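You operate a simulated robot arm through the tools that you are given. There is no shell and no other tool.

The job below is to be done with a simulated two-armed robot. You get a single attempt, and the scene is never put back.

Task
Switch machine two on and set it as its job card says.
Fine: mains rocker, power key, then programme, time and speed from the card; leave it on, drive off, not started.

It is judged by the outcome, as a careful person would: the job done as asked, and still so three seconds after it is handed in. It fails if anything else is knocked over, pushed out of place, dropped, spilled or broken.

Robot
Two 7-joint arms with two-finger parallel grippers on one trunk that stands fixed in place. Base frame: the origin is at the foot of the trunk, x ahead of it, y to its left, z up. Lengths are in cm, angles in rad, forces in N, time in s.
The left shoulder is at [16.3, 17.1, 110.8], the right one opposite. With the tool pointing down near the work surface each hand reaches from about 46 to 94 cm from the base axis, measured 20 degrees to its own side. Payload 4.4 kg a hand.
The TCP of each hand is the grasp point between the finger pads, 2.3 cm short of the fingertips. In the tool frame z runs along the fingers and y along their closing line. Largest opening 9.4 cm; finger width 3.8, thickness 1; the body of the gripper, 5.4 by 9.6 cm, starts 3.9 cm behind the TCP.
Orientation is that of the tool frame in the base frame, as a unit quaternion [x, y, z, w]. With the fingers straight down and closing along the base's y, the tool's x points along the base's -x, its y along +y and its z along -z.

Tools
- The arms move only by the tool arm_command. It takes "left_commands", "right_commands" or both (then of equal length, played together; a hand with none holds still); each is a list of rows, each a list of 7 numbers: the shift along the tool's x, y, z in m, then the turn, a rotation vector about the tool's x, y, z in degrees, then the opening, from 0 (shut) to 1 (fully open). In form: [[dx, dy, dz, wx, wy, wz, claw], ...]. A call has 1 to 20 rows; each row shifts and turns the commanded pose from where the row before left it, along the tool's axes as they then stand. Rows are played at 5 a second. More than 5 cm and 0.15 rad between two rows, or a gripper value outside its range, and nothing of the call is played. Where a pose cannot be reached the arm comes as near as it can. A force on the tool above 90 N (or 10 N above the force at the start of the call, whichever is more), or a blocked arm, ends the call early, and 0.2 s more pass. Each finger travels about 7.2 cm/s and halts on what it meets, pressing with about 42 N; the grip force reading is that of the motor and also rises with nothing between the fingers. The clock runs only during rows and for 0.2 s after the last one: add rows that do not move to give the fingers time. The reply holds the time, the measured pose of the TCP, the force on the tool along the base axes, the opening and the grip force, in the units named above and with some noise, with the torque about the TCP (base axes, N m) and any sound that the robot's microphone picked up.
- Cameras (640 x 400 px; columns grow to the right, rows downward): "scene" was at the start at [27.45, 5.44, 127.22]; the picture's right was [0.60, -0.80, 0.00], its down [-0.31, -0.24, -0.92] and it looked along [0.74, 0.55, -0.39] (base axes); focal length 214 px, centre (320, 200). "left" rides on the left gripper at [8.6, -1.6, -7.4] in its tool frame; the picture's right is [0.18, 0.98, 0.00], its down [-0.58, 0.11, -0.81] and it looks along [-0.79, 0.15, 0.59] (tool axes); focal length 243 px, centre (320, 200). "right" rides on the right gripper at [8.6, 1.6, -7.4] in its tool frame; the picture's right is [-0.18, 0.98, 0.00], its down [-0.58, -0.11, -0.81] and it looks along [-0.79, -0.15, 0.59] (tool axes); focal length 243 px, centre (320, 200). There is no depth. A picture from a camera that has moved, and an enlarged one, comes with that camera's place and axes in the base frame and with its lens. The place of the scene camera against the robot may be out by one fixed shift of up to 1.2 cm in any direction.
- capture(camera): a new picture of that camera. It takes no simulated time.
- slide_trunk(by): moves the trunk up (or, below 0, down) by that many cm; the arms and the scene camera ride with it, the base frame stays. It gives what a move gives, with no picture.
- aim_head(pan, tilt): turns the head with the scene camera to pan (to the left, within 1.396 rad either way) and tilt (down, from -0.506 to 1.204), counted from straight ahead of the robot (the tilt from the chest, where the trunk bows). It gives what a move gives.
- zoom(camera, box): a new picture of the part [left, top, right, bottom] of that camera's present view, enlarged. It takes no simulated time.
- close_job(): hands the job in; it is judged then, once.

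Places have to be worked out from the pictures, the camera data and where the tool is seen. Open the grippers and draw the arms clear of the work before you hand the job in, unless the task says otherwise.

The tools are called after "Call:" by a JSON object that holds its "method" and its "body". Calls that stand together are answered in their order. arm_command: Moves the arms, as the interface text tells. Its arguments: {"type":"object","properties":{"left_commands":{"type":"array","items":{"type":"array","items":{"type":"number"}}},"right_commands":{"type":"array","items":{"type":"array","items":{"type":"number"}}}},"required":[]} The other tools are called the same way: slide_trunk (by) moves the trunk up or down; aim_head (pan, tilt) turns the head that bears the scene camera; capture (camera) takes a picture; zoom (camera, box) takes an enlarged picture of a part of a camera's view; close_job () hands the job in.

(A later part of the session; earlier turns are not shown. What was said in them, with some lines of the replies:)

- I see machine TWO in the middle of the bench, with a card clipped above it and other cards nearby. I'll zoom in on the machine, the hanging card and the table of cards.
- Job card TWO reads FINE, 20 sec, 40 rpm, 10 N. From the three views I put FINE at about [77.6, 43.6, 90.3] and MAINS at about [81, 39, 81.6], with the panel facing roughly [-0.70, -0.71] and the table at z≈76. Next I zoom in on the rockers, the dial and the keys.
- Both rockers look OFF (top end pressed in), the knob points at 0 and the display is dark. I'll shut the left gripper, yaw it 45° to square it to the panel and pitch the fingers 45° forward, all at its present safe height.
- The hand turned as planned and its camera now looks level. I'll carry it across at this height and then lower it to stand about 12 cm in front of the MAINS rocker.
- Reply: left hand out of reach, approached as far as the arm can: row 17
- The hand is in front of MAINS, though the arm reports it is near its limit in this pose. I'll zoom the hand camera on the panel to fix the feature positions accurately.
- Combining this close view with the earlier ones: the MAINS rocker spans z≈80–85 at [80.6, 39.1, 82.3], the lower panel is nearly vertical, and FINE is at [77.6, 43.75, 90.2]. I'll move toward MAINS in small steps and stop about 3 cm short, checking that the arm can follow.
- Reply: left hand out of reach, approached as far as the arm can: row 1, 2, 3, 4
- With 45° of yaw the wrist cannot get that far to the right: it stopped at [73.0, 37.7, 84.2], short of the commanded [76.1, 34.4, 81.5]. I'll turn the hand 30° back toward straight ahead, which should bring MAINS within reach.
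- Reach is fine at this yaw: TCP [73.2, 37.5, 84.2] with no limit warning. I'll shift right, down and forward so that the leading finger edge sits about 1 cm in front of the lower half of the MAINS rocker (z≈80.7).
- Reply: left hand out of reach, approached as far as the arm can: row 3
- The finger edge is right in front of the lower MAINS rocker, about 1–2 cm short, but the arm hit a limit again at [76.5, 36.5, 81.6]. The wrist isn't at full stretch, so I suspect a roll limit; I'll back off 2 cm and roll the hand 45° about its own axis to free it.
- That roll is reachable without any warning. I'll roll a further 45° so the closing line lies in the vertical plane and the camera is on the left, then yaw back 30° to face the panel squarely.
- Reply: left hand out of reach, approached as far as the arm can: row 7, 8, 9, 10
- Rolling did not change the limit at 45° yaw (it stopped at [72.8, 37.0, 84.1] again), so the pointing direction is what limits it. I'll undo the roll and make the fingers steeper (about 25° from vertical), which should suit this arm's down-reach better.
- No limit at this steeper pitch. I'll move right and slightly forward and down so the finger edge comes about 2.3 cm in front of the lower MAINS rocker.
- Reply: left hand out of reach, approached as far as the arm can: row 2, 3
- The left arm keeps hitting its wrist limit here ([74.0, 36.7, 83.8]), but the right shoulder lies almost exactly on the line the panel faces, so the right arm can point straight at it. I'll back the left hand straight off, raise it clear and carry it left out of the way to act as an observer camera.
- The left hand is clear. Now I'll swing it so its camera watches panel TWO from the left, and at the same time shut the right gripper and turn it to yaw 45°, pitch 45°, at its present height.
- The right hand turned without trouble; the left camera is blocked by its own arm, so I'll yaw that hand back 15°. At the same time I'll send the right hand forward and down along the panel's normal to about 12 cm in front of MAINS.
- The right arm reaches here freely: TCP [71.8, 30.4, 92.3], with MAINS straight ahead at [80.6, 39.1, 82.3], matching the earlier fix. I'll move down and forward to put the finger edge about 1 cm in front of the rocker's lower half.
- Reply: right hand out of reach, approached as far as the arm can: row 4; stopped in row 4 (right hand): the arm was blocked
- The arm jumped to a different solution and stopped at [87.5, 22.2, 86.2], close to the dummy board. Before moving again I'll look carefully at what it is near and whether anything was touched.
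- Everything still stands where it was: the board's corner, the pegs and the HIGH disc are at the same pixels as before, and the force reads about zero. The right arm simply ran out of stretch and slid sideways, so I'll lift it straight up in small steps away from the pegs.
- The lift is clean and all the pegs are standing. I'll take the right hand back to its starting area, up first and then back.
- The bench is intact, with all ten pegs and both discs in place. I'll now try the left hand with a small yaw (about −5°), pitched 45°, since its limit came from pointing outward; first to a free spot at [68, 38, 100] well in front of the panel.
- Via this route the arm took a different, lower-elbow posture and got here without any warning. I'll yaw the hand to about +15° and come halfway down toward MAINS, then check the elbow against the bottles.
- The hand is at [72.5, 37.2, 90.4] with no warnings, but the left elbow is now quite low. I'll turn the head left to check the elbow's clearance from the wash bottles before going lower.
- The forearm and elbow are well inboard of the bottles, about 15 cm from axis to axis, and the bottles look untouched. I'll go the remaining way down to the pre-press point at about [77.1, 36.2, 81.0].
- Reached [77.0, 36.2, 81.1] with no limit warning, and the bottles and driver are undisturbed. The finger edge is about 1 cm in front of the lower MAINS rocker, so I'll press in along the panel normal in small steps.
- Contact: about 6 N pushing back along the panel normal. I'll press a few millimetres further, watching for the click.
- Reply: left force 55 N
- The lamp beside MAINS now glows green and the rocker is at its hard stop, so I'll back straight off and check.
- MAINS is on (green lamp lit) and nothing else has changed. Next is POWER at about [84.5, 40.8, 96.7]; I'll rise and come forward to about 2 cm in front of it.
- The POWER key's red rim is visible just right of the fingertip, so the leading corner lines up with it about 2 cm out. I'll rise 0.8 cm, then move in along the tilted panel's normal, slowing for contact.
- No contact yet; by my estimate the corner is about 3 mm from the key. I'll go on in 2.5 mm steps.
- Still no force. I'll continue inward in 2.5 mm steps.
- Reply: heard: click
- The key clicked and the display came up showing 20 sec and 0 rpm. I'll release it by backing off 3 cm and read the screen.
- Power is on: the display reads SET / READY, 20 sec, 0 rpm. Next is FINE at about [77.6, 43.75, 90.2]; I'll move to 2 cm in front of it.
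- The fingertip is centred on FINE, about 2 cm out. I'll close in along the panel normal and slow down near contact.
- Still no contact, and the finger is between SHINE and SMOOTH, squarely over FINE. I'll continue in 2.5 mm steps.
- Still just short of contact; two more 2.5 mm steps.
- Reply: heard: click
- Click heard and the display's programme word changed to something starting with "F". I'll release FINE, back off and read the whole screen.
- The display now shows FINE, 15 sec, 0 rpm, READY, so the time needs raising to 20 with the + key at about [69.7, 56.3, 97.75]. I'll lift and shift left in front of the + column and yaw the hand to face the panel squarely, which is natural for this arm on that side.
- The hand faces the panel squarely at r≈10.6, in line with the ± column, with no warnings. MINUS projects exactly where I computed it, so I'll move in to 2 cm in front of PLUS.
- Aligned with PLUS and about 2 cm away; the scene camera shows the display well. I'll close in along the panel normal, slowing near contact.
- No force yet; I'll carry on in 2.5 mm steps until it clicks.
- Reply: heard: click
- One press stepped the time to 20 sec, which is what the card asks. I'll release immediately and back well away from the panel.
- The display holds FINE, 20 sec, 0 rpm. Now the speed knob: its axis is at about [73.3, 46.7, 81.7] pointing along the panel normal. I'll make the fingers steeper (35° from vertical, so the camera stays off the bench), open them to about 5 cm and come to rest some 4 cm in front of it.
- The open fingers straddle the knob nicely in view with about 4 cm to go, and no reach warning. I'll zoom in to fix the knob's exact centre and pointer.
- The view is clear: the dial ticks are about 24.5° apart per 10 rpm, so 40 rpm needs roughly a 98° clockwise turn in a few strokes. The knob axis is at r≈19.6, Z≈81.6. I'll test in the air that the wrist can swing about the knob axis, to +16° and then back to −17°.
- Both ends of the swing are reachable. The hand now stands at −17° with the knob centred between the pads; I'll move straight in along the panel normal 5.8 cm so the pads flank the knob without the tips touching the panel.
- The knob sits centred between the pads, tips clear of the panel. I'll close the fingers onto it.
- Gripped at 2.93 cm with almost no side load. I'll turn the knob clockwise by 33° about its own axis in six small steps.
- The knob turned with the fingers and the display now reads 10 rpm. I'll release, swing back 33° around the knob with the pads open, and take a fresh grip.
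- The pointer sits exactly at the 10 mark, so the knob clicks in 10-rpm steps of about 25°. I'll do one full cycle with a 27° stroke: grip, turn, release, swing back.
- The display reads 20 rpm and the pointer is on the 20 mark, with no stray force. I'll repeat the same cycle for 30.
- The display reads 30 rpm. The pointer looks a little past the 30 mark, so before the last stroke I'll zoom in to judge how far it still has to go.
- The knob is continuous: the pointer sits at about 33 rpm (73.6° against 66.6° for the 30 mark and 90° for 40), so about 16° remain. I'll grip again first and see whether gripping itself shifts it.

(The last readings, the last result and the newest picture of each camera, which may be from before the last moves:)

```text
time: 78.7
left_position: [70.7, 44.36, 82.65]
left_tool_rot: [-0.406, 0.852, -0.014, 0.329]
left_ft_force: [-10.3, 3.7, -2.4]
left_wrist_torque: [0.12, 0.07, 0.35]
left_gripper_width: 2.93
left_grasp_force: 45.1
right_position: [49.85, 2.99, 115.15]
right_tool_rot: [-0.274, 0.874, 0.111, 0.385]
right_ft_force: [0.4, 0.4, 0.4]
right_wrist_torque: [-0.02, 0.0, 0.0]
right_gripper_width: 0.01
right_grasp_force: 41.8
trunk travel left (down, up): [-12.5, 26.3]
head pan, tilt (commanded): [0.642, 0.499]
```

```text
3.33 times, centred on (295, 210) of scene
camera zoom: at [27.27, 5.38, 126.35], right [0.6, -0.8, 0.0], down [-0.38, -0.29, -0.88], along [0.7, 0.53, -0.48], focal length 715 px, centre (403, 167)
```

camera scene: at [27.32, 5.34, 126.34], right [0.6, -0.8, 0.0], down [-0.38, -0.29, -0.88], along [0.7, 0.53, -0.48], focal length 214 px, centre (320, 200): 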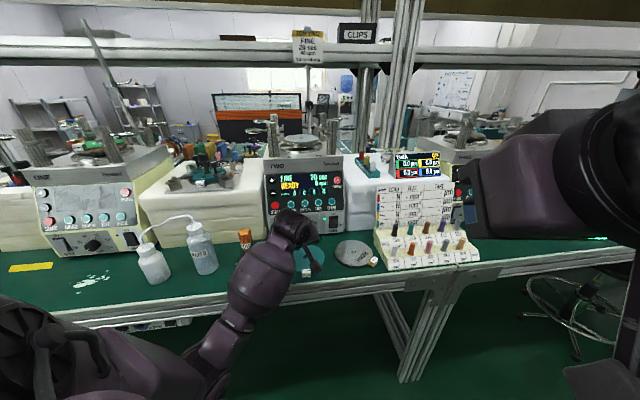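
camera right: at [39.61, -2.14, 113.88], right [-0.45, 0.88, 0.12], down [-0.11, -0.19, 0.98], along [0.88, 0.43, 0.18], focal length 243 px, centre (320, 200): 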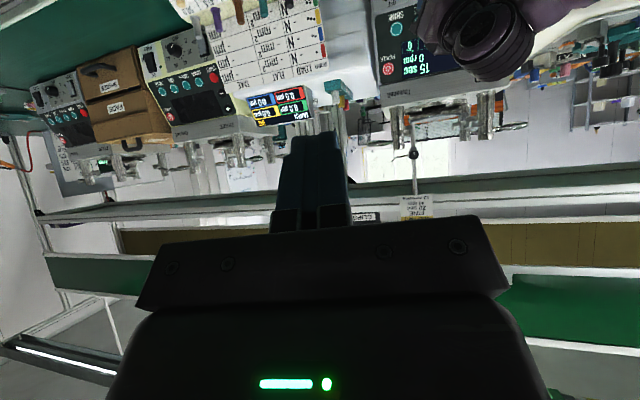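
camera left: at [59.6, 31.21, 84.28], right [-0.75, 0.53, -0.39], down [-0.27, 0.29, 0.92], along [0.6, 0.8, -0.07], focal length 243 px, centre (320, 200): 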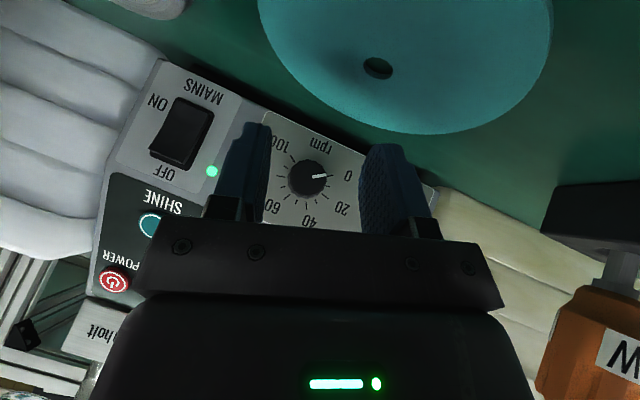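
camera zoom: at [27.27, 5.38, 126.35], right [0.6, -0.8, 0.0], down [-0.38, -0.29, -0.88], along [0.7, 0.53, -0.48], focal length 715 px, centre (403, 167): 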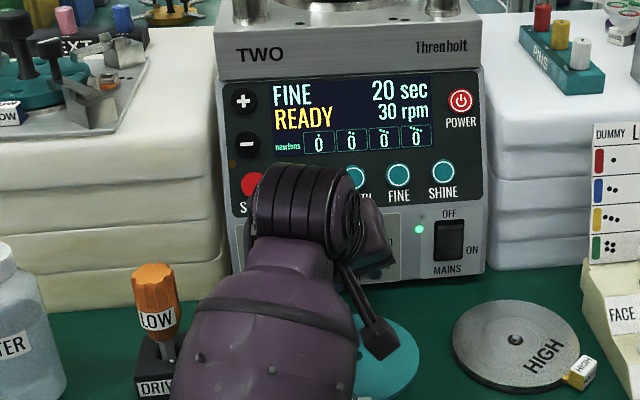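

Gripping did not move the pointer (still about 73°). I'll turn it a further 17° clockwise and check while holding.

Call:
{"method": "arm_command", "body": {"left_commands": [[0, -0.0008, 0, -4.62, 0, 3.24, 0.2], [0, -0.0008, 0, -4.62, 0, 3.24, 0.2], [0, -0.0008, 0, -4.62, 0, 3.24, 0.2], [0, 0, 0, 0, 0, 0, 0.2], [0, 0, 0, 0, 0, 0, 0.2]]}}

Call:
{"method": "zoom", "body": {"camera": "left", "box": [270, 130, 370, 230]}}

Call:
{"method": "zoom", "body": {"camera": "scene", "box": [230, 150, 360, 270]}}

```text
time: 79.8
left_position: [70.87, 43.99, 82.68]
left_tool_rot: [-0.369, 0.88, 0.116, 0.278]
left_ft_force: [-9.3, 1.3, -4.3]
left_wrist_torque: [0.27, -0.18, 0.15]
left_gripper_width: 2.99
left_grasp_force: 44.4
right_position: [49.89, 3.01, 115.05]
right_tool_rot: [-0.273, 0.874, 0.11, 0.386]
right_ft_force: [0.2, -0.8, -0.3]
right_wrist_torque: [-0.04, 0.06, 0.02]
right_gripper_width: 0.01
right_grasp_force: 41.9
trunk travel left (down, up): [-12.5, 26.3]
head pan, tilt (commanded): [0.642, 0.499]
```

```text
4.00 times, centred on (320, 180) of left
camera zoom: at [64.09, 34.89, 83.96], right [-0.81, 0.58, -0.11], down [-0.07, 0.09, 0.99], along [0.59, 0.81, -0.03], focal length 970 px, centre (320, 280)
```

zoom: 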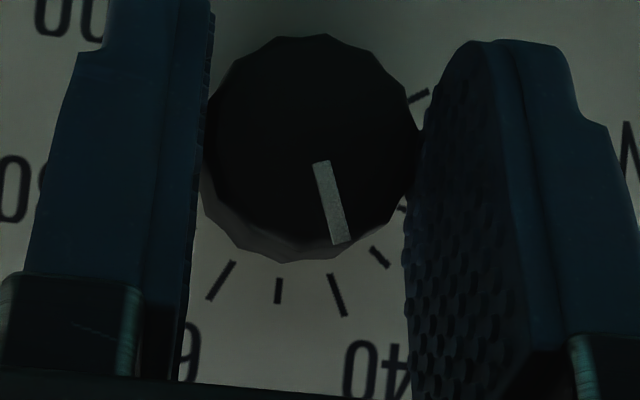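

```text
3.33 times, centred on (295, 210) of scene
camera zoom: at [27.29, 5.37, 126.35], right [0.6, -0.8, 0.0], down [-0.38, -0.29, -0.88], along [0.7, 0.53, -0.48], focal length 715 px, centre (403, 167)
```

zoom: 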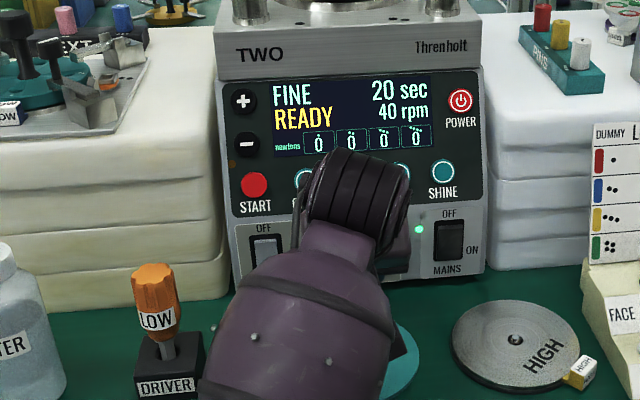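

The display reads 40 rpm, and working the pointer out in panel coordinates gives about −23.5° from top against −24.5° for the 40 mark, so it is on 40. I'll open the fingers and check that it holds.

Call:
{"method": "arm_command", "body": {"left_commands": [[0, 0, 0, 0, 0, 0, 0.4], [0, 0, 0, 0, 0, 0, 0.5], [0, 0, 0, 0, 0, 0, 0.53]]}}

Call:
{"method": "zoom", "body": {"camera": "left", "box": [250, 110, 390, 230]}}

Call:
{"method": "zoom", "body": {"camera": "scene", "box": [230, 150, 360, 270]}}

```text
time: 80.7
left_position: [71.03, 44.13, 82.58]
left_tool_rot: [-0.367, 0.88, 0.115, 0.278]
left_ft_force: [0.7, 0.6, -0.4]
left_wrist_torque: [0.02, -0.02, 0.03]
left_gripper_width: 4.96
left_grasp_force: 0.0
right_position: [50.0, 3.11, 115.09]
right_tool_rot: [-0.275, 0.874, 0.11, 0.385]
right_ft_force: [-0.2, -0.2, -0.6]
right_wrist_torque: [-0.02, 0.02, 0.01]
right_gripper_width: 0.0
right_grasp_force: 41.7
trunk travel left (down, up): [-12.5, 26.3]
head pan, tilt (commanded): [0.642, 0.499]
```

```text
3.33 times, centred on (320, 170) of left
camera zoom: at [64.12, 34.87, 83.97], right [-0.81, 0.58, -0.11], down [-0.07, 0.09, 0.99], along [0.59, 0.81, -0.03], focal length 809 px, centre (320, 300)
```

zoom: 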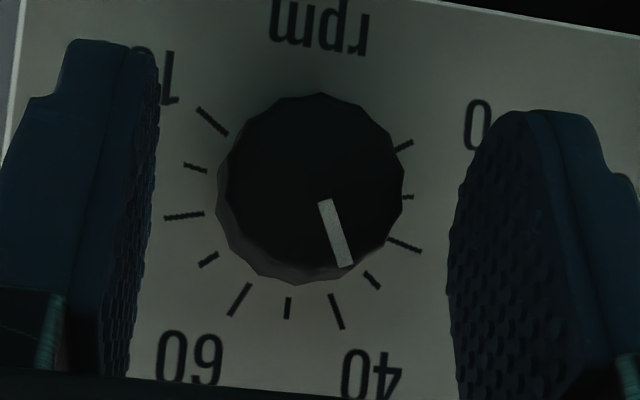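

```text
3.33 times, centred on (295, 210) of scene
camera zoom: at [27.32, 5.34, 126.35], right [0.6, -0.8, 0.0], down [-0.38, -0.29, -0.88], along [0.7, 0.53, -0.48], focal length 715 px, centre (403, 167)
```

zoom: 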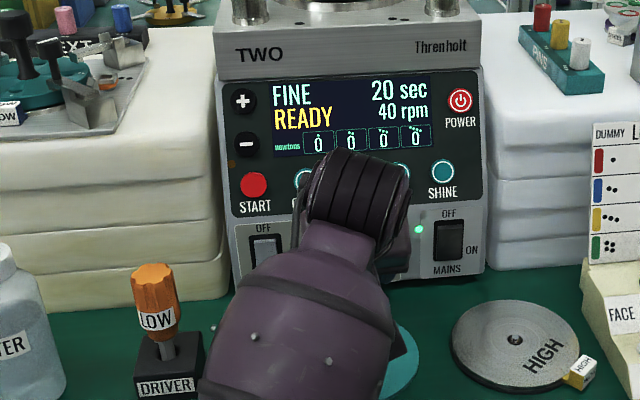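

It holds at 40 rpm with the pointer at the 40 mark. I'll withdraw straight back from the knob, then straight up, away from the machine.

Call:
{"method": "arm_command", "body": {"left_commands": [[0.0082, 0, -0.0057, 0, 0, 0, 0.53], [0.0164, 0, -0.0115, 0, 0, 0, 0.53], [0.0205, 0, -0.0144, 0, 0, 0, 0.53], [0.0205, 0, -0.0144, 0, 0, 0, 0.53], [-0.0172, 0, -0.0246, 0, 0, 0, 0.53], [-0.0172, 0, -0.0246, 0, 0, 0, 0.53], [-0.0172, 0, -0.0246, 0, 0, 0, 0.53], [-0.0172, 0, -0.0246, 0, 0, 0, 0.53], [-0.0172, 0, -0.0246, 0, 0, 0, 0.53], [-0.0172, 0, -0.0246, 0, 0, 0, 0.53], [0, 0, 0, 0, 0, 0, 0.53]]}}

Call:
{"method": "capture", "body": {"camera": "scene"}}

Call:
{"method": "capture", "body": {"camera": "left"}}

```text
time: 83.0
left_position: [66.62, 35.3, 102.77]
left_tool_rot: [-0.312, 0.887, 0.147, 0.308]
left_ft_force: [-0.8, 0.7, -1.4]
left_wrist_torque: [-0.02, 0.0, 0.0]
left_gripper_width: 4.96
left_grasp_force: 0.2
right_position: [50.07, 3.18, 115.14]
right_tool_rot: [-0.275, 0.875, 0.111, 0.384]
right_ft_force: [0.2, 1.6, 0.0]
right_wrist_torque: [-0.06, 0.0, -0.05]
right_gripper_width: 0.01
right_grasp_force: 42.3
trunk travel left (down, up): [-12.5, 26.3]
head pan, tilt (commanded): [0.642, 0.499]
stopped in row 11 (left hand): the arm was blocked; the commanded pose is now the measured one
```

```text
taken
camera scene: at [27.38, 5.51, 126.31], right [0.6, -0.8, 0.0], down [-0.38, -0.29, -0.88], along [0.7, 0.53, -0.48], focal length 214 px, centre (320, 200)
```

scene: 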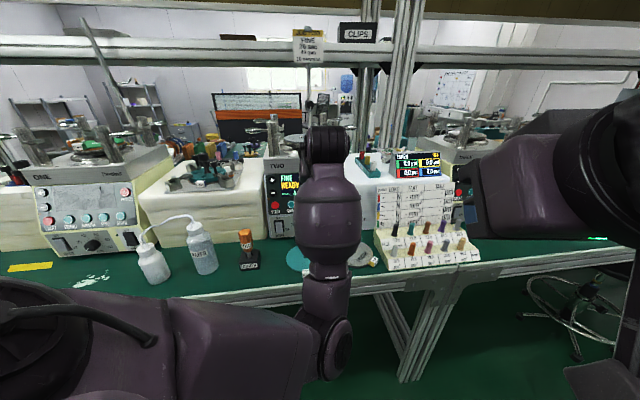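

```text
taken
camera left: at [59.0, 26.65, 103.07], right [-0.75, 0.66, -0.05], down [-0.08, -0.01, 1.0], along [0.66, 0.75, 0.06], focal length 243 px, centre (320, 200)
```

left: 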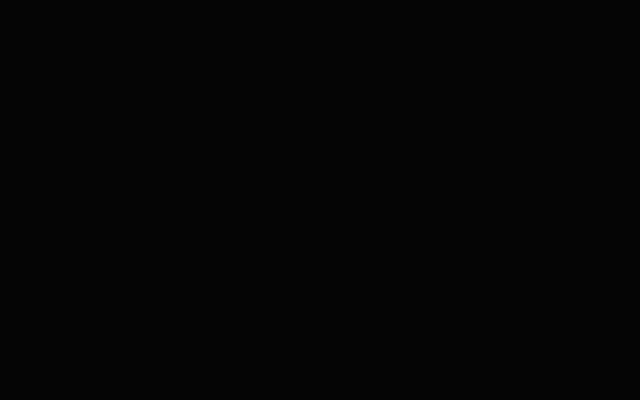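

The machine is as set, but while rising the arm folded its elbow inward until the hand's camera bracket met its own forearm (a self-block; forces are near zero). I'll first pitch the fingers up a little in place to open the wrist angle.

Call:
{"method": "arm_command", "body": {"left_commands": [[0, 0, 0, 0, -6, 0, 0.53], [0, 0, 0, 0, -6, 0, 0.53], [0, 0, 0, 0, -6, 0, 0.53], [0, 0, 0, 0, 0, 0, 0.53]]}}

Call:
{"method": "capture", "body": {"camera": "scene"}}

Call:
{"method": "capture", "body": {"camera": "left"}}

```text
time: 84.0
left_position: [66.76, 35.12, 102.88]
left_tool_rot: [-0.286, 0.827, 0.193, 0.444]
left_ft_force: [0.1, 0.2, -0.3]
left_wrist_torque: [0.0, 0.04, 0.0]
left_gripper_width: 4.98
left_grasp_force: 0.0
right_position: [49.89, 3.02, 115.1]
right_tool_rot: [-0.274, 0.874, 0.11, 0.385]
right_ft_force: [-0.2, -0.5, -0.9]
right_wrist_torque: [0.0, 0.02, -0.03]
right_gripper_width: 0.0
right_grasp_force: 42.1
trunk travel left (down, up): [-12.5, 26.3]
head pan, tilt (commanded): [0.642, 0.499]
```

```text
taken
camera scene: at [27.31, 5.35, 126.35], right [0.6, -0.8, 0.0], down [-0.38, -0.29, -0.88], along [0.7, 0.53, -0.48], focal length 214 px, centre (320, 200)
```

scene: 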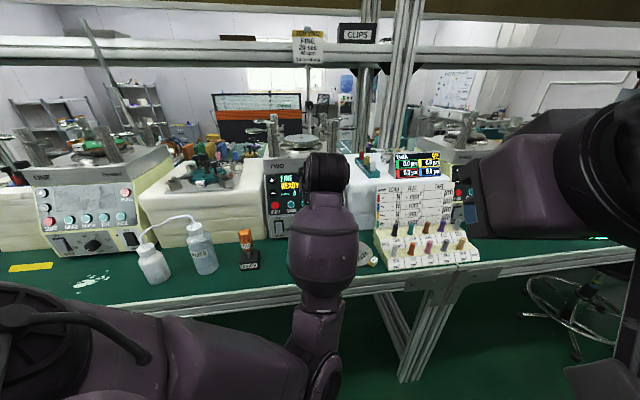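

```text
taken
camera left: at [59.18, 26.99, 99.54], right [-0.72, 0.69, -0.09], down [-0.31, -0.2, 0.93], along [0.62, 0.69, 0.36], focal length 243 px, centre (320, 200)
```

left: 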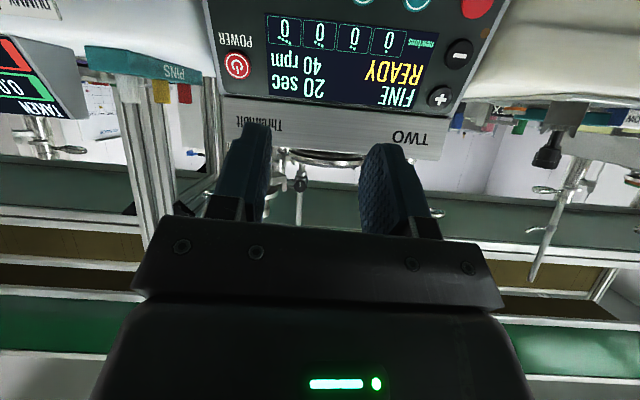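

The wrist is free again and the panel reads FINE, READY, 20 sec, 40 rpm. I'll move the hand back and to the left in short moves so the elbow unwinds to the left side.

Call:
{"method": "arm_command", "body": {"left_commands": [[-0.0034, 0.032, -0.0095, 0, 0, 0, 0.53], [-0.0034, 0.032, -0.0095, 0, 0, 0, 0.53], [-0.0034, 0.032, -0.0095, 0, 0, 0, 0.53], [0, 0, 0, 0, 0, 0, 0.53]]}}

Call:
{"method": "capture", "body": {"camera": "scene"}}

```text
time: 85.0
left_position: [59.24, 41.04, 106.08]
left_tool_rot: [-0.284, 0.827, 0.194, 0.445]
left_ft_force: [-0.2, -0.4, -0.1]
left_wrist_torque: [-0.01, -0.02, 0.01]
left_gripper_width: 4.96
left_grasp_force: 0.0
right_position: [49.88, 3.05, 115.11]
right_tool_rot: [-0.275, 0.874, 0.111, 0.384]
right_ft_force: [0.1, -0.1, 0.2]
right_wrist_torque: [-0.01, 0.02, 0.0]
right_gripper_width: 0.0
right_grasp_force: 41.8
trunk travel left (down, up): [-12.5, 26.3]
head pan, tilt (commanded): [0.642, 0.499]
```

```text
taken
camera scene: at [27.35, 5.36, 126.33], right [0.6, -0.8, 0.0], down [-0.38, -0.29, -0.88], along [0.7, 0.53, -0.48], focal length 214 px, centre (320, 200)
```

scene: 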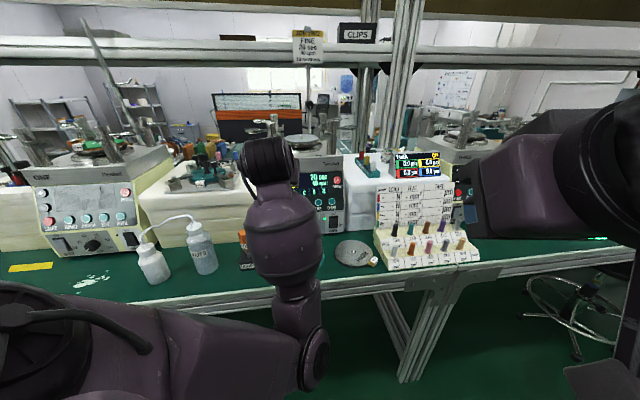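

The hand is at [59.2, 41.0, 106.1] and moving freely. I'll keep going back and left.

Call:
{"method": "arm_command", "body": {"left_commands": [[-0.0034, 0.032, -0.0095, 0, 0, 0, 0.53], [-0.0034, 0.032, -0.0095, 0, 0, 0, 0.53], [-0.0034, 0.032, -0.0095, 0, 0, 0, 0.53], [0, 0, 0, 0, 0, 0, 0.53]]}}

Call:
{"method": "capture", "body": {"camera": "scene"}}

```text
time: 86.0
left_position: [52.64, 47.71, 109.0]
left_tool_rot: [-0.287, 0.828, 0.192, 0.442]
left_ft_force: [-0.5, -0.1, 0.1]
left_wrist_torque: [0.03, -0.06, -0.04]
left_gripper_width: 4.97
left_grasp_force: 0.0
left hand out of reach, approached as far as the arm can: row 3
right_position: [49.92, 3.09, 115.11]
right_tool_rot: [-0.275, 0.875, 0.11, 0.384]
right_ft_force: [0.3, -0.2, 0.8]
right_wrist_torque: [-0.02, -0.01, -0.03]
right_gripper_width: 0.0
right_grasp_force: 42.0
trunk travel left (down, up): [-12.5, 26.3]
head pan, tilt (commanded): [0.642, 0.499]
```

```text
taken
camera scene: at [27.35, 5.37, 126.33], right [0.6, -0.8, 0.0], down [-0.38, -0.29, -0.88], along [0.7, 0.53, -0.48], focal length 214 px, centre (320, 200)
```

scene: 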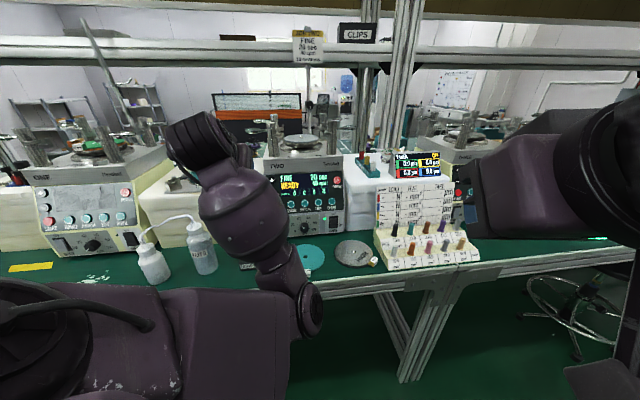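

The arm is near a limit at [52.6, 47.7, 109.0] but well clear of everything. I'll turn the hand back toward straight ahead and then draw it further back.

Call:
{"method": "arm_command", "body": {"left_commands": [[0, 0, 0, 5.9, -0.46, 3.7, 0.53], [0, 0, 0, 5.9, -0.46, 3.7, 0.53], [0, 0, 0, 5.9, -0.46, 3.7, 0.53], [0, 0, 0, 5.9, -0.46, 3.7, 0.53], [0, 0, 0, 0, 0, 0, 0.53]]}}

Call:
{"method": "capture", "body": {"camera": "scene"}}

Call:
{"method": "capture", "body": {"camera": "left"}}

```text
time: 87.2
left_position: [52.95, 47.8, 109.04]
left_tool_rot: [-0.079, 0.872, 0.081, 0.476]
left_ft_force: [0.7, -0.3, -0.1]
left_wrist_torque: [0.03, -0.01, -0.01]
left_gripper_width: 4.94
left_grasp_force: 0.0
left hand out of reach, approached as far as the arm can: row 1
right_position: [49.96, 3.08, 114.98]
right_tool_rot: [-0.274, 0.875, 0.111, 0.384]
right_ft_force: [-0.1, 0.5, -0.1]
right_wrist_torque: [-0.02, -0.02, 0.0]
right_gripper_width: 0.0
right_grasp_force: 42.0
trunk travel left (down, up): [-12.5, 26.3]
head pan, tilt (commanded): [0.642, 0.499]
```

```text
taken
camera scene: at [27.41, 5.34, 126.3], right [0.6, -0.8, 0.0], down [-0.38, -0.29, -0.88], along [0.7, 0.53, -0.48], focal length 214 px, centre (320, 200)
```

scene: 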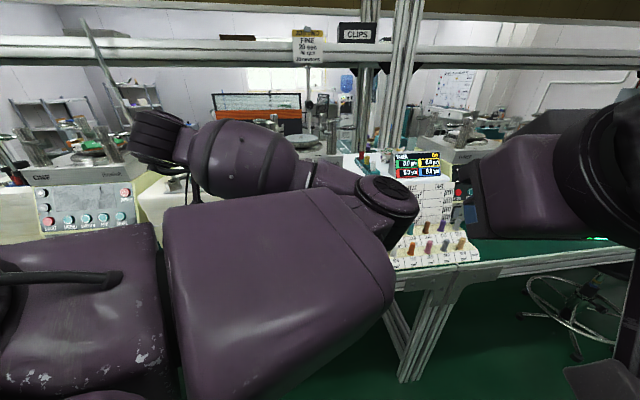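

```text
taken
camera left: at [42.48, 44.15, 105.75], right [-0.31, 0.95, -0.09], down [-0.37, -0.03, 0.93], along [0.88, 0.32, 0.36], focal length 243 px, centre (320, 200)
```

left: 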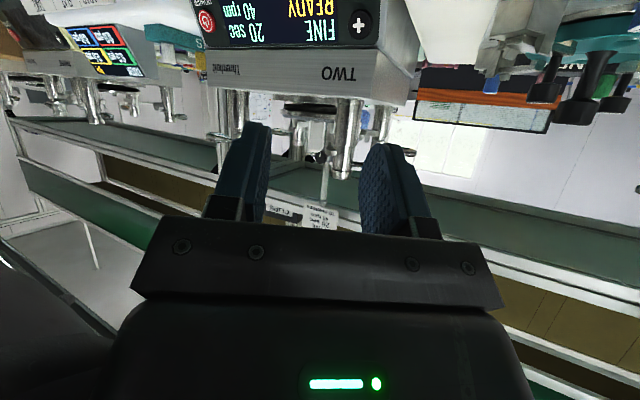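

The hand turned fine, but the left elbow swung up toward the right gripper's area. To give it room I'll first move the right hand away to the right, slowly, with nothing near it.

Call:
{"method": "arm_command", "body": {"right_commands": [[0.0145, -0.0158, -0.0153, 0, 0, 0, 0], [0.0145, -0.0158, -0.0153, 0, 0, 0, 0], [0.0145, -0.0158, -0.0153, 0, 0, 0, 0], [0.0145, -0.0158, -0.0153, 0, 0, 0, 0], [0.0145, -0.0158, -0.0153, 0, 0, 0, 0], [0.0145, -0.0158, -0.0153, 0, 0, 0, 0], [0, 0, 0, 0, 0, 0, 0]]}}

Call:
{"method": "capture", "body": {"camera": "scene"}}

Call:
{"method": "capture", "body": {"camera": "right"}}

```text
time: 88.8
left_position: [52.89, 47.86, 109.06]
left_tool_rot: [-0.08, 0.872, 0.08, 0.477]
left_ft_force: [0.3, 0.6, -0.1]
left_wrist_torque: [0.0, 0.01, 0.02]
left_gripper_width: 4.97
left_grasp_force: 0.0
right_position: [50.05, -9.43, 118.69]
right_tool_rot: [-0.275, 0.874, 0.111, 0.384]
right_ft_force: [0.3, 0.8, 0.3]
right_wrist_torque: [-0.04, 0.02, -0.03]
right_gripper_width: 0.01
right_grasp_force: 41.7
right hand out of reach, approached as far as the arm can: row 2, 3, 4, 5, 6
trunk travel left (down, up): [-12.5, 26.3]
head pan, tilt (commanded): [0.642, 0.499]
```

```text
taken
camera scene: at [27.33, 5.35, 126.33], right [0.6, -0.8, 0.0], down [-0.38, -0.29, -0.88], along [0.7, 0.53, -0.48], focal length 214 px, centre (320, 200)
```

scene: 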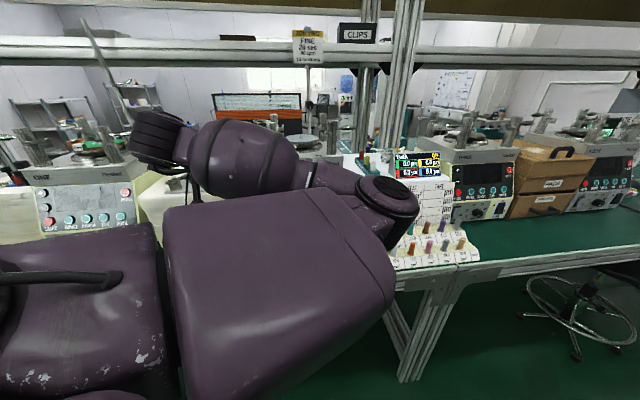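

```text
taken
camera right: at [39.75, -14.68, 117.56], right [-0.45, 0.88, 0.12], down [-0.11, -0.19, 0.98], along [0.88, 0.43, 0.18], focal length 243 px, centre (320, 200)
```

right: 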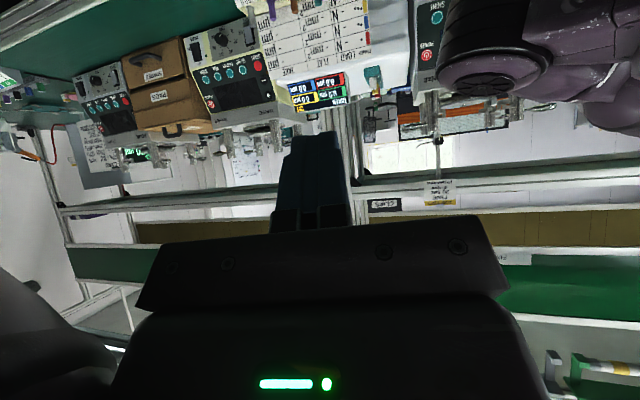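

The right hand is now well to the right at [50.0, −9.4, 118.7]. I'll try drawing the left hand a little further back and up in a short move.

Call:
{"method": "arm_command", "body": {"left_commands": [[-0.0026, 0.015, -0.0222, 0, 0, 0, 0.53], [-0.0026, 0.015, -0.0222, 0, 0, 0, 0.53], [0, 0, 0, 0, 0, 0, 0.53]]}}

Call:
{"method": "capture", "body": {"camera": "scene"}}

Call:
{"method": "capture", "body": {"camera": "left"}}

```text
time: 89.6
left_position: [49.06, 49.74, 112.19]
left_tool_rot: [-0.079, 0.872, 0.08, 0.477]
left_ft_force: [0.8, 1.0, -0.1]
left_wrist_torque: [0.01, 0.02, 0.03]
left_gripper_width: 4.99
left_grasp_force: 0.0
right_position: [50.08, -9.51, 118.82]
right_tool_rot: [-0.274, 0.875, 0.11, 0.384]
right_ft_force: [0.7, 0.0, -0.4]
right_wrist_torque: [0.02, -0.02, 0.03]
right_gripper_width: 0.01
right_grasp_force: 42.0
trunk travel left (down, up): [-12.5, 26.3]
head pan, tilt (commanded): [0.642, 0.499]
```

```text
taken
camera scene: at [27.38, 5.3, 126.31], right [0.6, -0.8, 0.0], down [-0.38, -0.29, -0.88], along [0.7, 0.53, -0.48], focal length 214 px, centre (320, 200)
```

scene: 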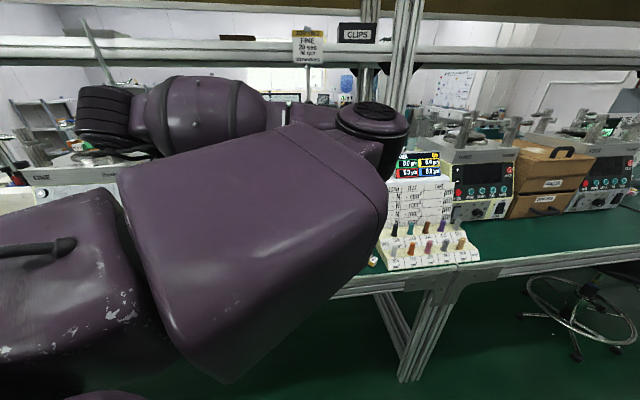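

```text
taken
camera left: at [38.53, 46.03, 108.85], right [-0.31, 0.95, -0.09], down [-0.37, -0.03, 0.93], along [0.88, 0.32, 0.36], focal length 243 px, centre (320, 200)
```

left: 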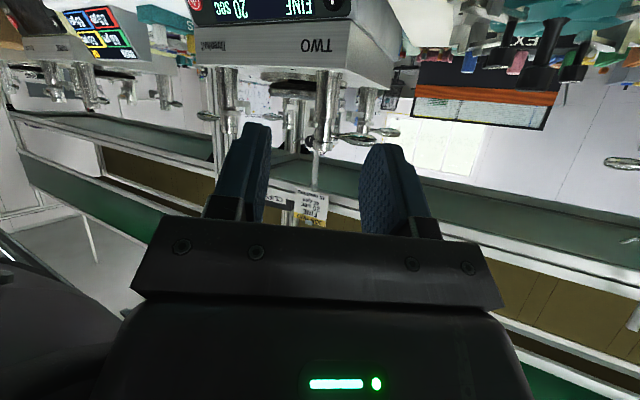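

That worked: the hand is at [49.1, 49.7, 112.2]. I'll pitch the fingers down so the left camera looks at the bench and I can verify everything.

Call:
{"method": "arm_command", "body": {"left_commands": [[-0.002, 0.01, -0.015, 0, 7, 0, 0.53], [0, 0, 0, 0, 7, 0, 0.53], [0, 0, 0, 0, 7, 0, 0.53], [0, 0, 0, 0, 7, 0, 0.53], [0, 0, 0, 0, 0, 0, 0.53]]}}

Call:
{"method": "capture", "body": {"camera": "left"}}

Call:
{"method": "capture", "body": {"camera": "scene"}}

```text
time: 90.8
left_position: [47.58, 50.48, 113.18]
left_tool_rot: [-0.096, 0.961, 0.057, 0.251]
left_ft_force: [-0.2, 0.2, 0.2]
left_wrist_torque: [0.0, 0.0, 0.04]
left_gripper_width: 4.98
left_grasp_force: 0.0
right_position: [50.01, -9.53, 118.86]
right_tool_rot: [-0.275, 0.875, 0.111, 0.384]
right_ft_force: [-0.2, -1.0, -0.8]
right_wrist_torque: [-0.03, -0.01, 0.01]
right_gripper_width: 0.01
right_grasp_force: 41.8
trunk travel left (down, up): [-12.5, 26.3]
head pan, tilt (commanded): [0.642, 0.499]
```

```text
taken
camera left: at [36.87, 46.37, 115.38], right [-0.37, 0.93, -0.03], down [0.09, 0.07, 0.99], along [0.93, 0.36, -0.11], focal length 243 px, centre (320, 200)
```

left: 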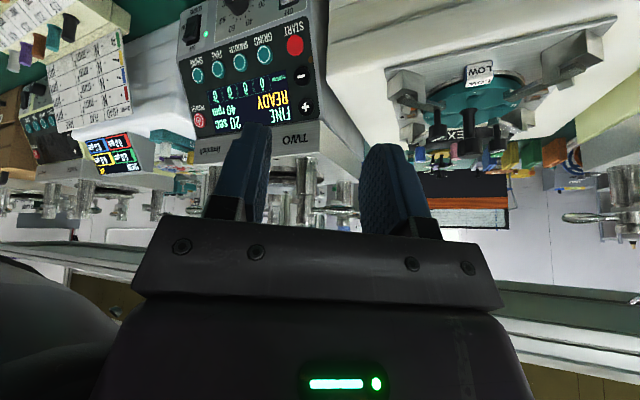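

```text
taken
camera scene: at [27.3, 5.34, 126.35], right [0.6, -0.8, 0.0], down [-0.38, -0.29, -0.88], along [0.7, 0.53, -0.48], focal length 214 px, centre (320, 200)
```

scene: 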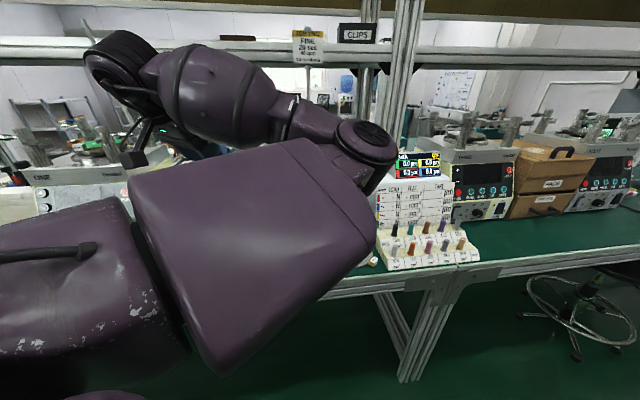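

The panel shows FINE / READY / 20 sec / 40 rpm. I'll pitch down further to see the bench objects.

Call:
{"method": "arm_command", "body": {"left_commands": [[0, 0, -0.01, 0, 7, 0, 0.53], [0, 0, -0.01, 0, 7, 0, 0.53], [0, 0, -0.01, 0, 7, 0, 0.53], [0, 0, -0.01, 0, 7, 0, 0.53], [0, 0, 0, 0, 0, 0, 0.53]]}}

Call:
{"method": "capture", "body": {"camera": "left"}}

Call:
{"method": "capture", "body": {"camera": "scene"}}

```text
time: 92.0
left_position: [46.24, 49.87, 116.86]
left_tool_rot: [-0.106, 0.994, 0.033, 0.011]
left_ft_force: [-1.0, 0.1, 0.0]
left_wrist_torque: [0.0, 0.01, -0.02]
left_gripper_width: 5.01
left_grasp_force: 0.2
right_position: [50.01, -9.6, 118.76]
right_tool_rot: [-0.274, 0.875, 0.11, 0.384]
right_ft_force: [-0.2, -0.6, 1.0]
right_wrist_torque: [0.01, 0.01, 0.0]
right_gripper_width: 0.02
right_grasp_force: 41.8
trunk travel left (down, up): [-12.5, 26.3]
head pan, tilt (commanded): [0.642, 0.499]
```

```text
taken
camera left: at [37.94, 46.04, 124.07], right [-0.39, 0.92, 0.06], down [0.53, 0.17, 0.83], along [0.75, 0.35, -0.56], focal length 243 px, centre (320, 200)
```

left: 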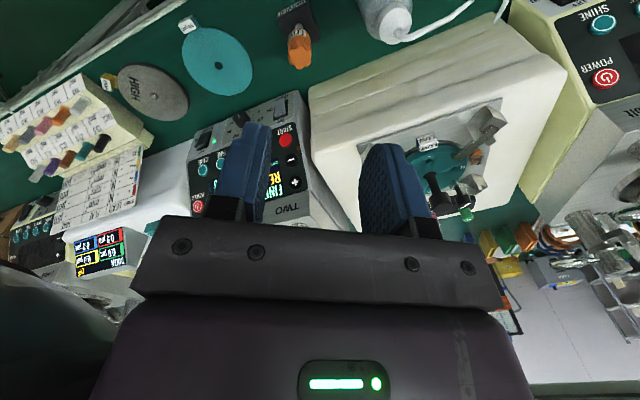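

```text
taken
camera scene: at [27.32, 5.34, 126.34], right [0.6, -0.8, 0.0], down [-0.38, -0.29, -0.88], along [0.7, 0.53, -0.48], focal length 214 px, centre (320, 200)
```

scene: 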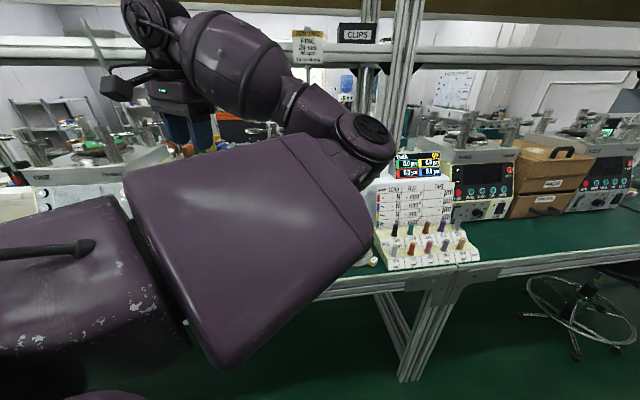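

All pegs, discs, the driver and the bottle are in place. I'll open both grippers fully and then zoom in on the machine for a last check of the rockers, knob and display.

Call:
{"method": "arm_command", "body": {"left_commands": [[0, 0, 0, 0, 0, 0, 1.0], [0, 0, 0, 0, 0, 0, 1.0], [0, 0, 0, 0, 0, 0, 1.0], [0, 0, 0, 0, 0, 0, 1.0], [0, 0, 0, 0, 0, 0, 1.0]], "right_commands": [[0, 0, 0, 0, 0, 0, 0.5], [0, 0, 0, 0, 0, 0, 1.0], [0, 0, 0, 0, 0, 0, 1.0], [0, 0, 0, 0, 0, 0, 1.0], [0, 0, 0, 0, 0, 0, 1.0]]}}

Call:
{"method": "capture", "body": {"camera": "left"}}

Call:
{"method": "zoom", "body": {"camera": "left", "box": [180, 80, 340, 230]}}

Call:
{"method": "zoom", "body": {"camera": "left", "box": [0, 0, 320, 220]}}

Call:
{"method": "zoom", "body": {"camera": "left", "box": [270, 0, 530, 160]}}

```text
time: 93.2
left_position: [46.13, 49.97, 116.81]
left_tool_rot: [-0.107, 0.994, 0.033, 0.011]
left_ft_force: [-0.1, 0.3, -0.1]
left_wrist_torque: [-0.01, 0.03, 0.0]
left_gripper_width: 9.41
left_grasp_force: 0.1
right_position: [50.14, -9.52, 118.73]
right_tool_rot: [-0.274, 0.875, 0.11, 0.384]
right_ft_force: [-0.7, -0.6, -1.0]
right_wrist_torque: [0.0, -0.04, 0.02]
right_gripper_width: 9.4
right_grasp_force: 0.1
trunk travel left (down, up): [-12.5, 26.3]
head pan, tilt (commanded): [0.642, 0.499]
```

```text
taken
camera left: at [37.93, 46.04, 124.04], right [-0.39, 0.92, 0.06], down [0.53, 0.17, 0.83], along [0.75, 0.35, -0.56], focal length 243 px, centre (320, 200)
```

left: 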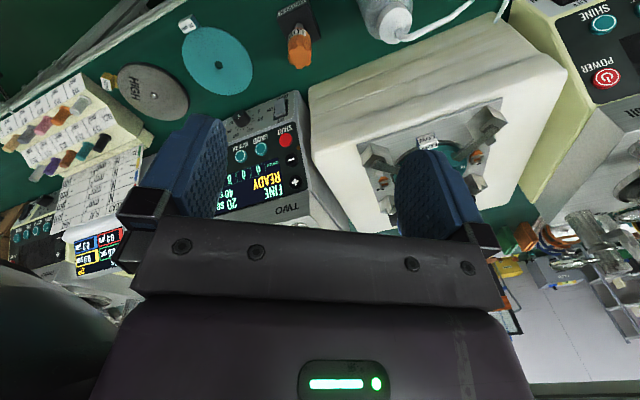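

```text
2.67 times, centred on (260, 155) of left
camera zoom: at [37.93, 46.04, 124.04], right [-0.39, 0.92, 0.06], down [0.53, 0.17, 0.83], along [0.75, 0.35, -0.56], focal length 647 px, centre (480, 320)
```

zoom: 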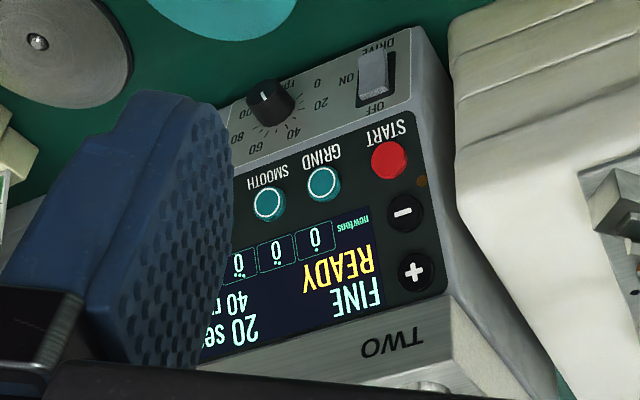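

```text
1.82 times, centred on (160, 110) of left
camera zoom: at [37.93, 46.04, 124.04], right [-0.39, 0.92, 0.06], down [0.53, 0.17, 0.83], along [0.75, 0.35, -0.56], focal length 441 px, centre (611, 364)
```

zoom: 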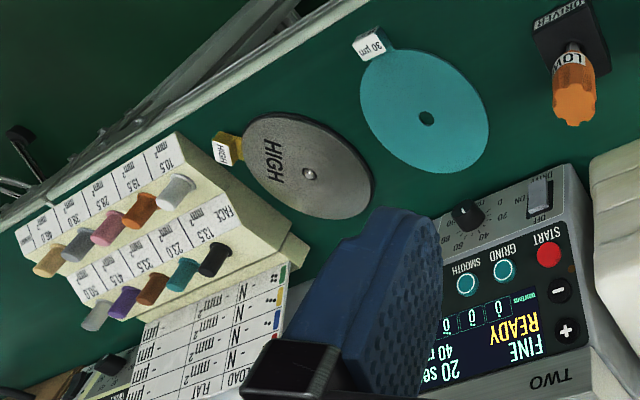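

```text
2.46 times, centred on (400, 80) of left
camera zoom: at [37.93, 46.04, 124.04], right [-0.39, 0.92, 0.06], down [0.53, 0.17, 0.83], along [0.75, 0.35, -0.56], focal length 597 px, centre (123, 495)
```

zoom: 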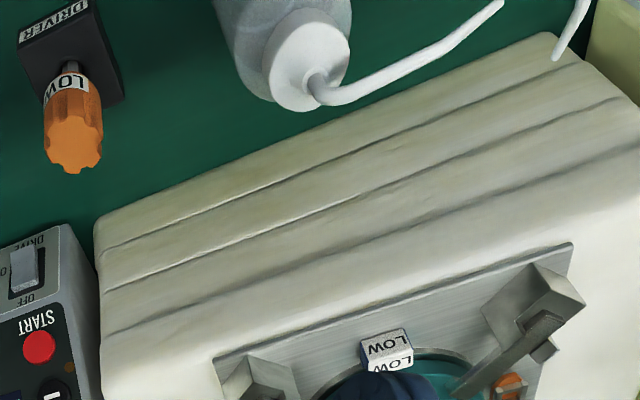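

Final check: machine TWO is powered with MAINS lit and shows FINE, READY, 20 sec, 40 rpm. DRIVE is still off and nothing was started. The bench items stand where they were and both open hands are clear, so I hand the job in.

Call:
{"method": "close_job", "body": {}}

```text
The job is handed in.
```

Machine two is on and set as its job card says: FINE, 20 sec, 40 rpm. The mains lamp is lit and the display shows READY. The drive is off and START was not pressed.

- **Time:** choosing FINE reset the time to 15 sec, so I pressed + once to bring it to 20.
- **Speed:** the knob turns freely rather than clicking into steps. By my measurement its pointer sits within about half an rpm of 40, and the display reads 40 rpm.
- **10 newtons:** the card also gives a 10 newton load. It was not part of your instruction, so I left the load readings at 0.
- **Right arm:** early on it overreached and stopped beside the dummy board next to machine two. The force stayed near zero, and pictures before and after show the board, all its pegs and the discs in the same places.

At the last look the bench items in view stood where they started. Both grippers are open and the arms are clear of the machine.
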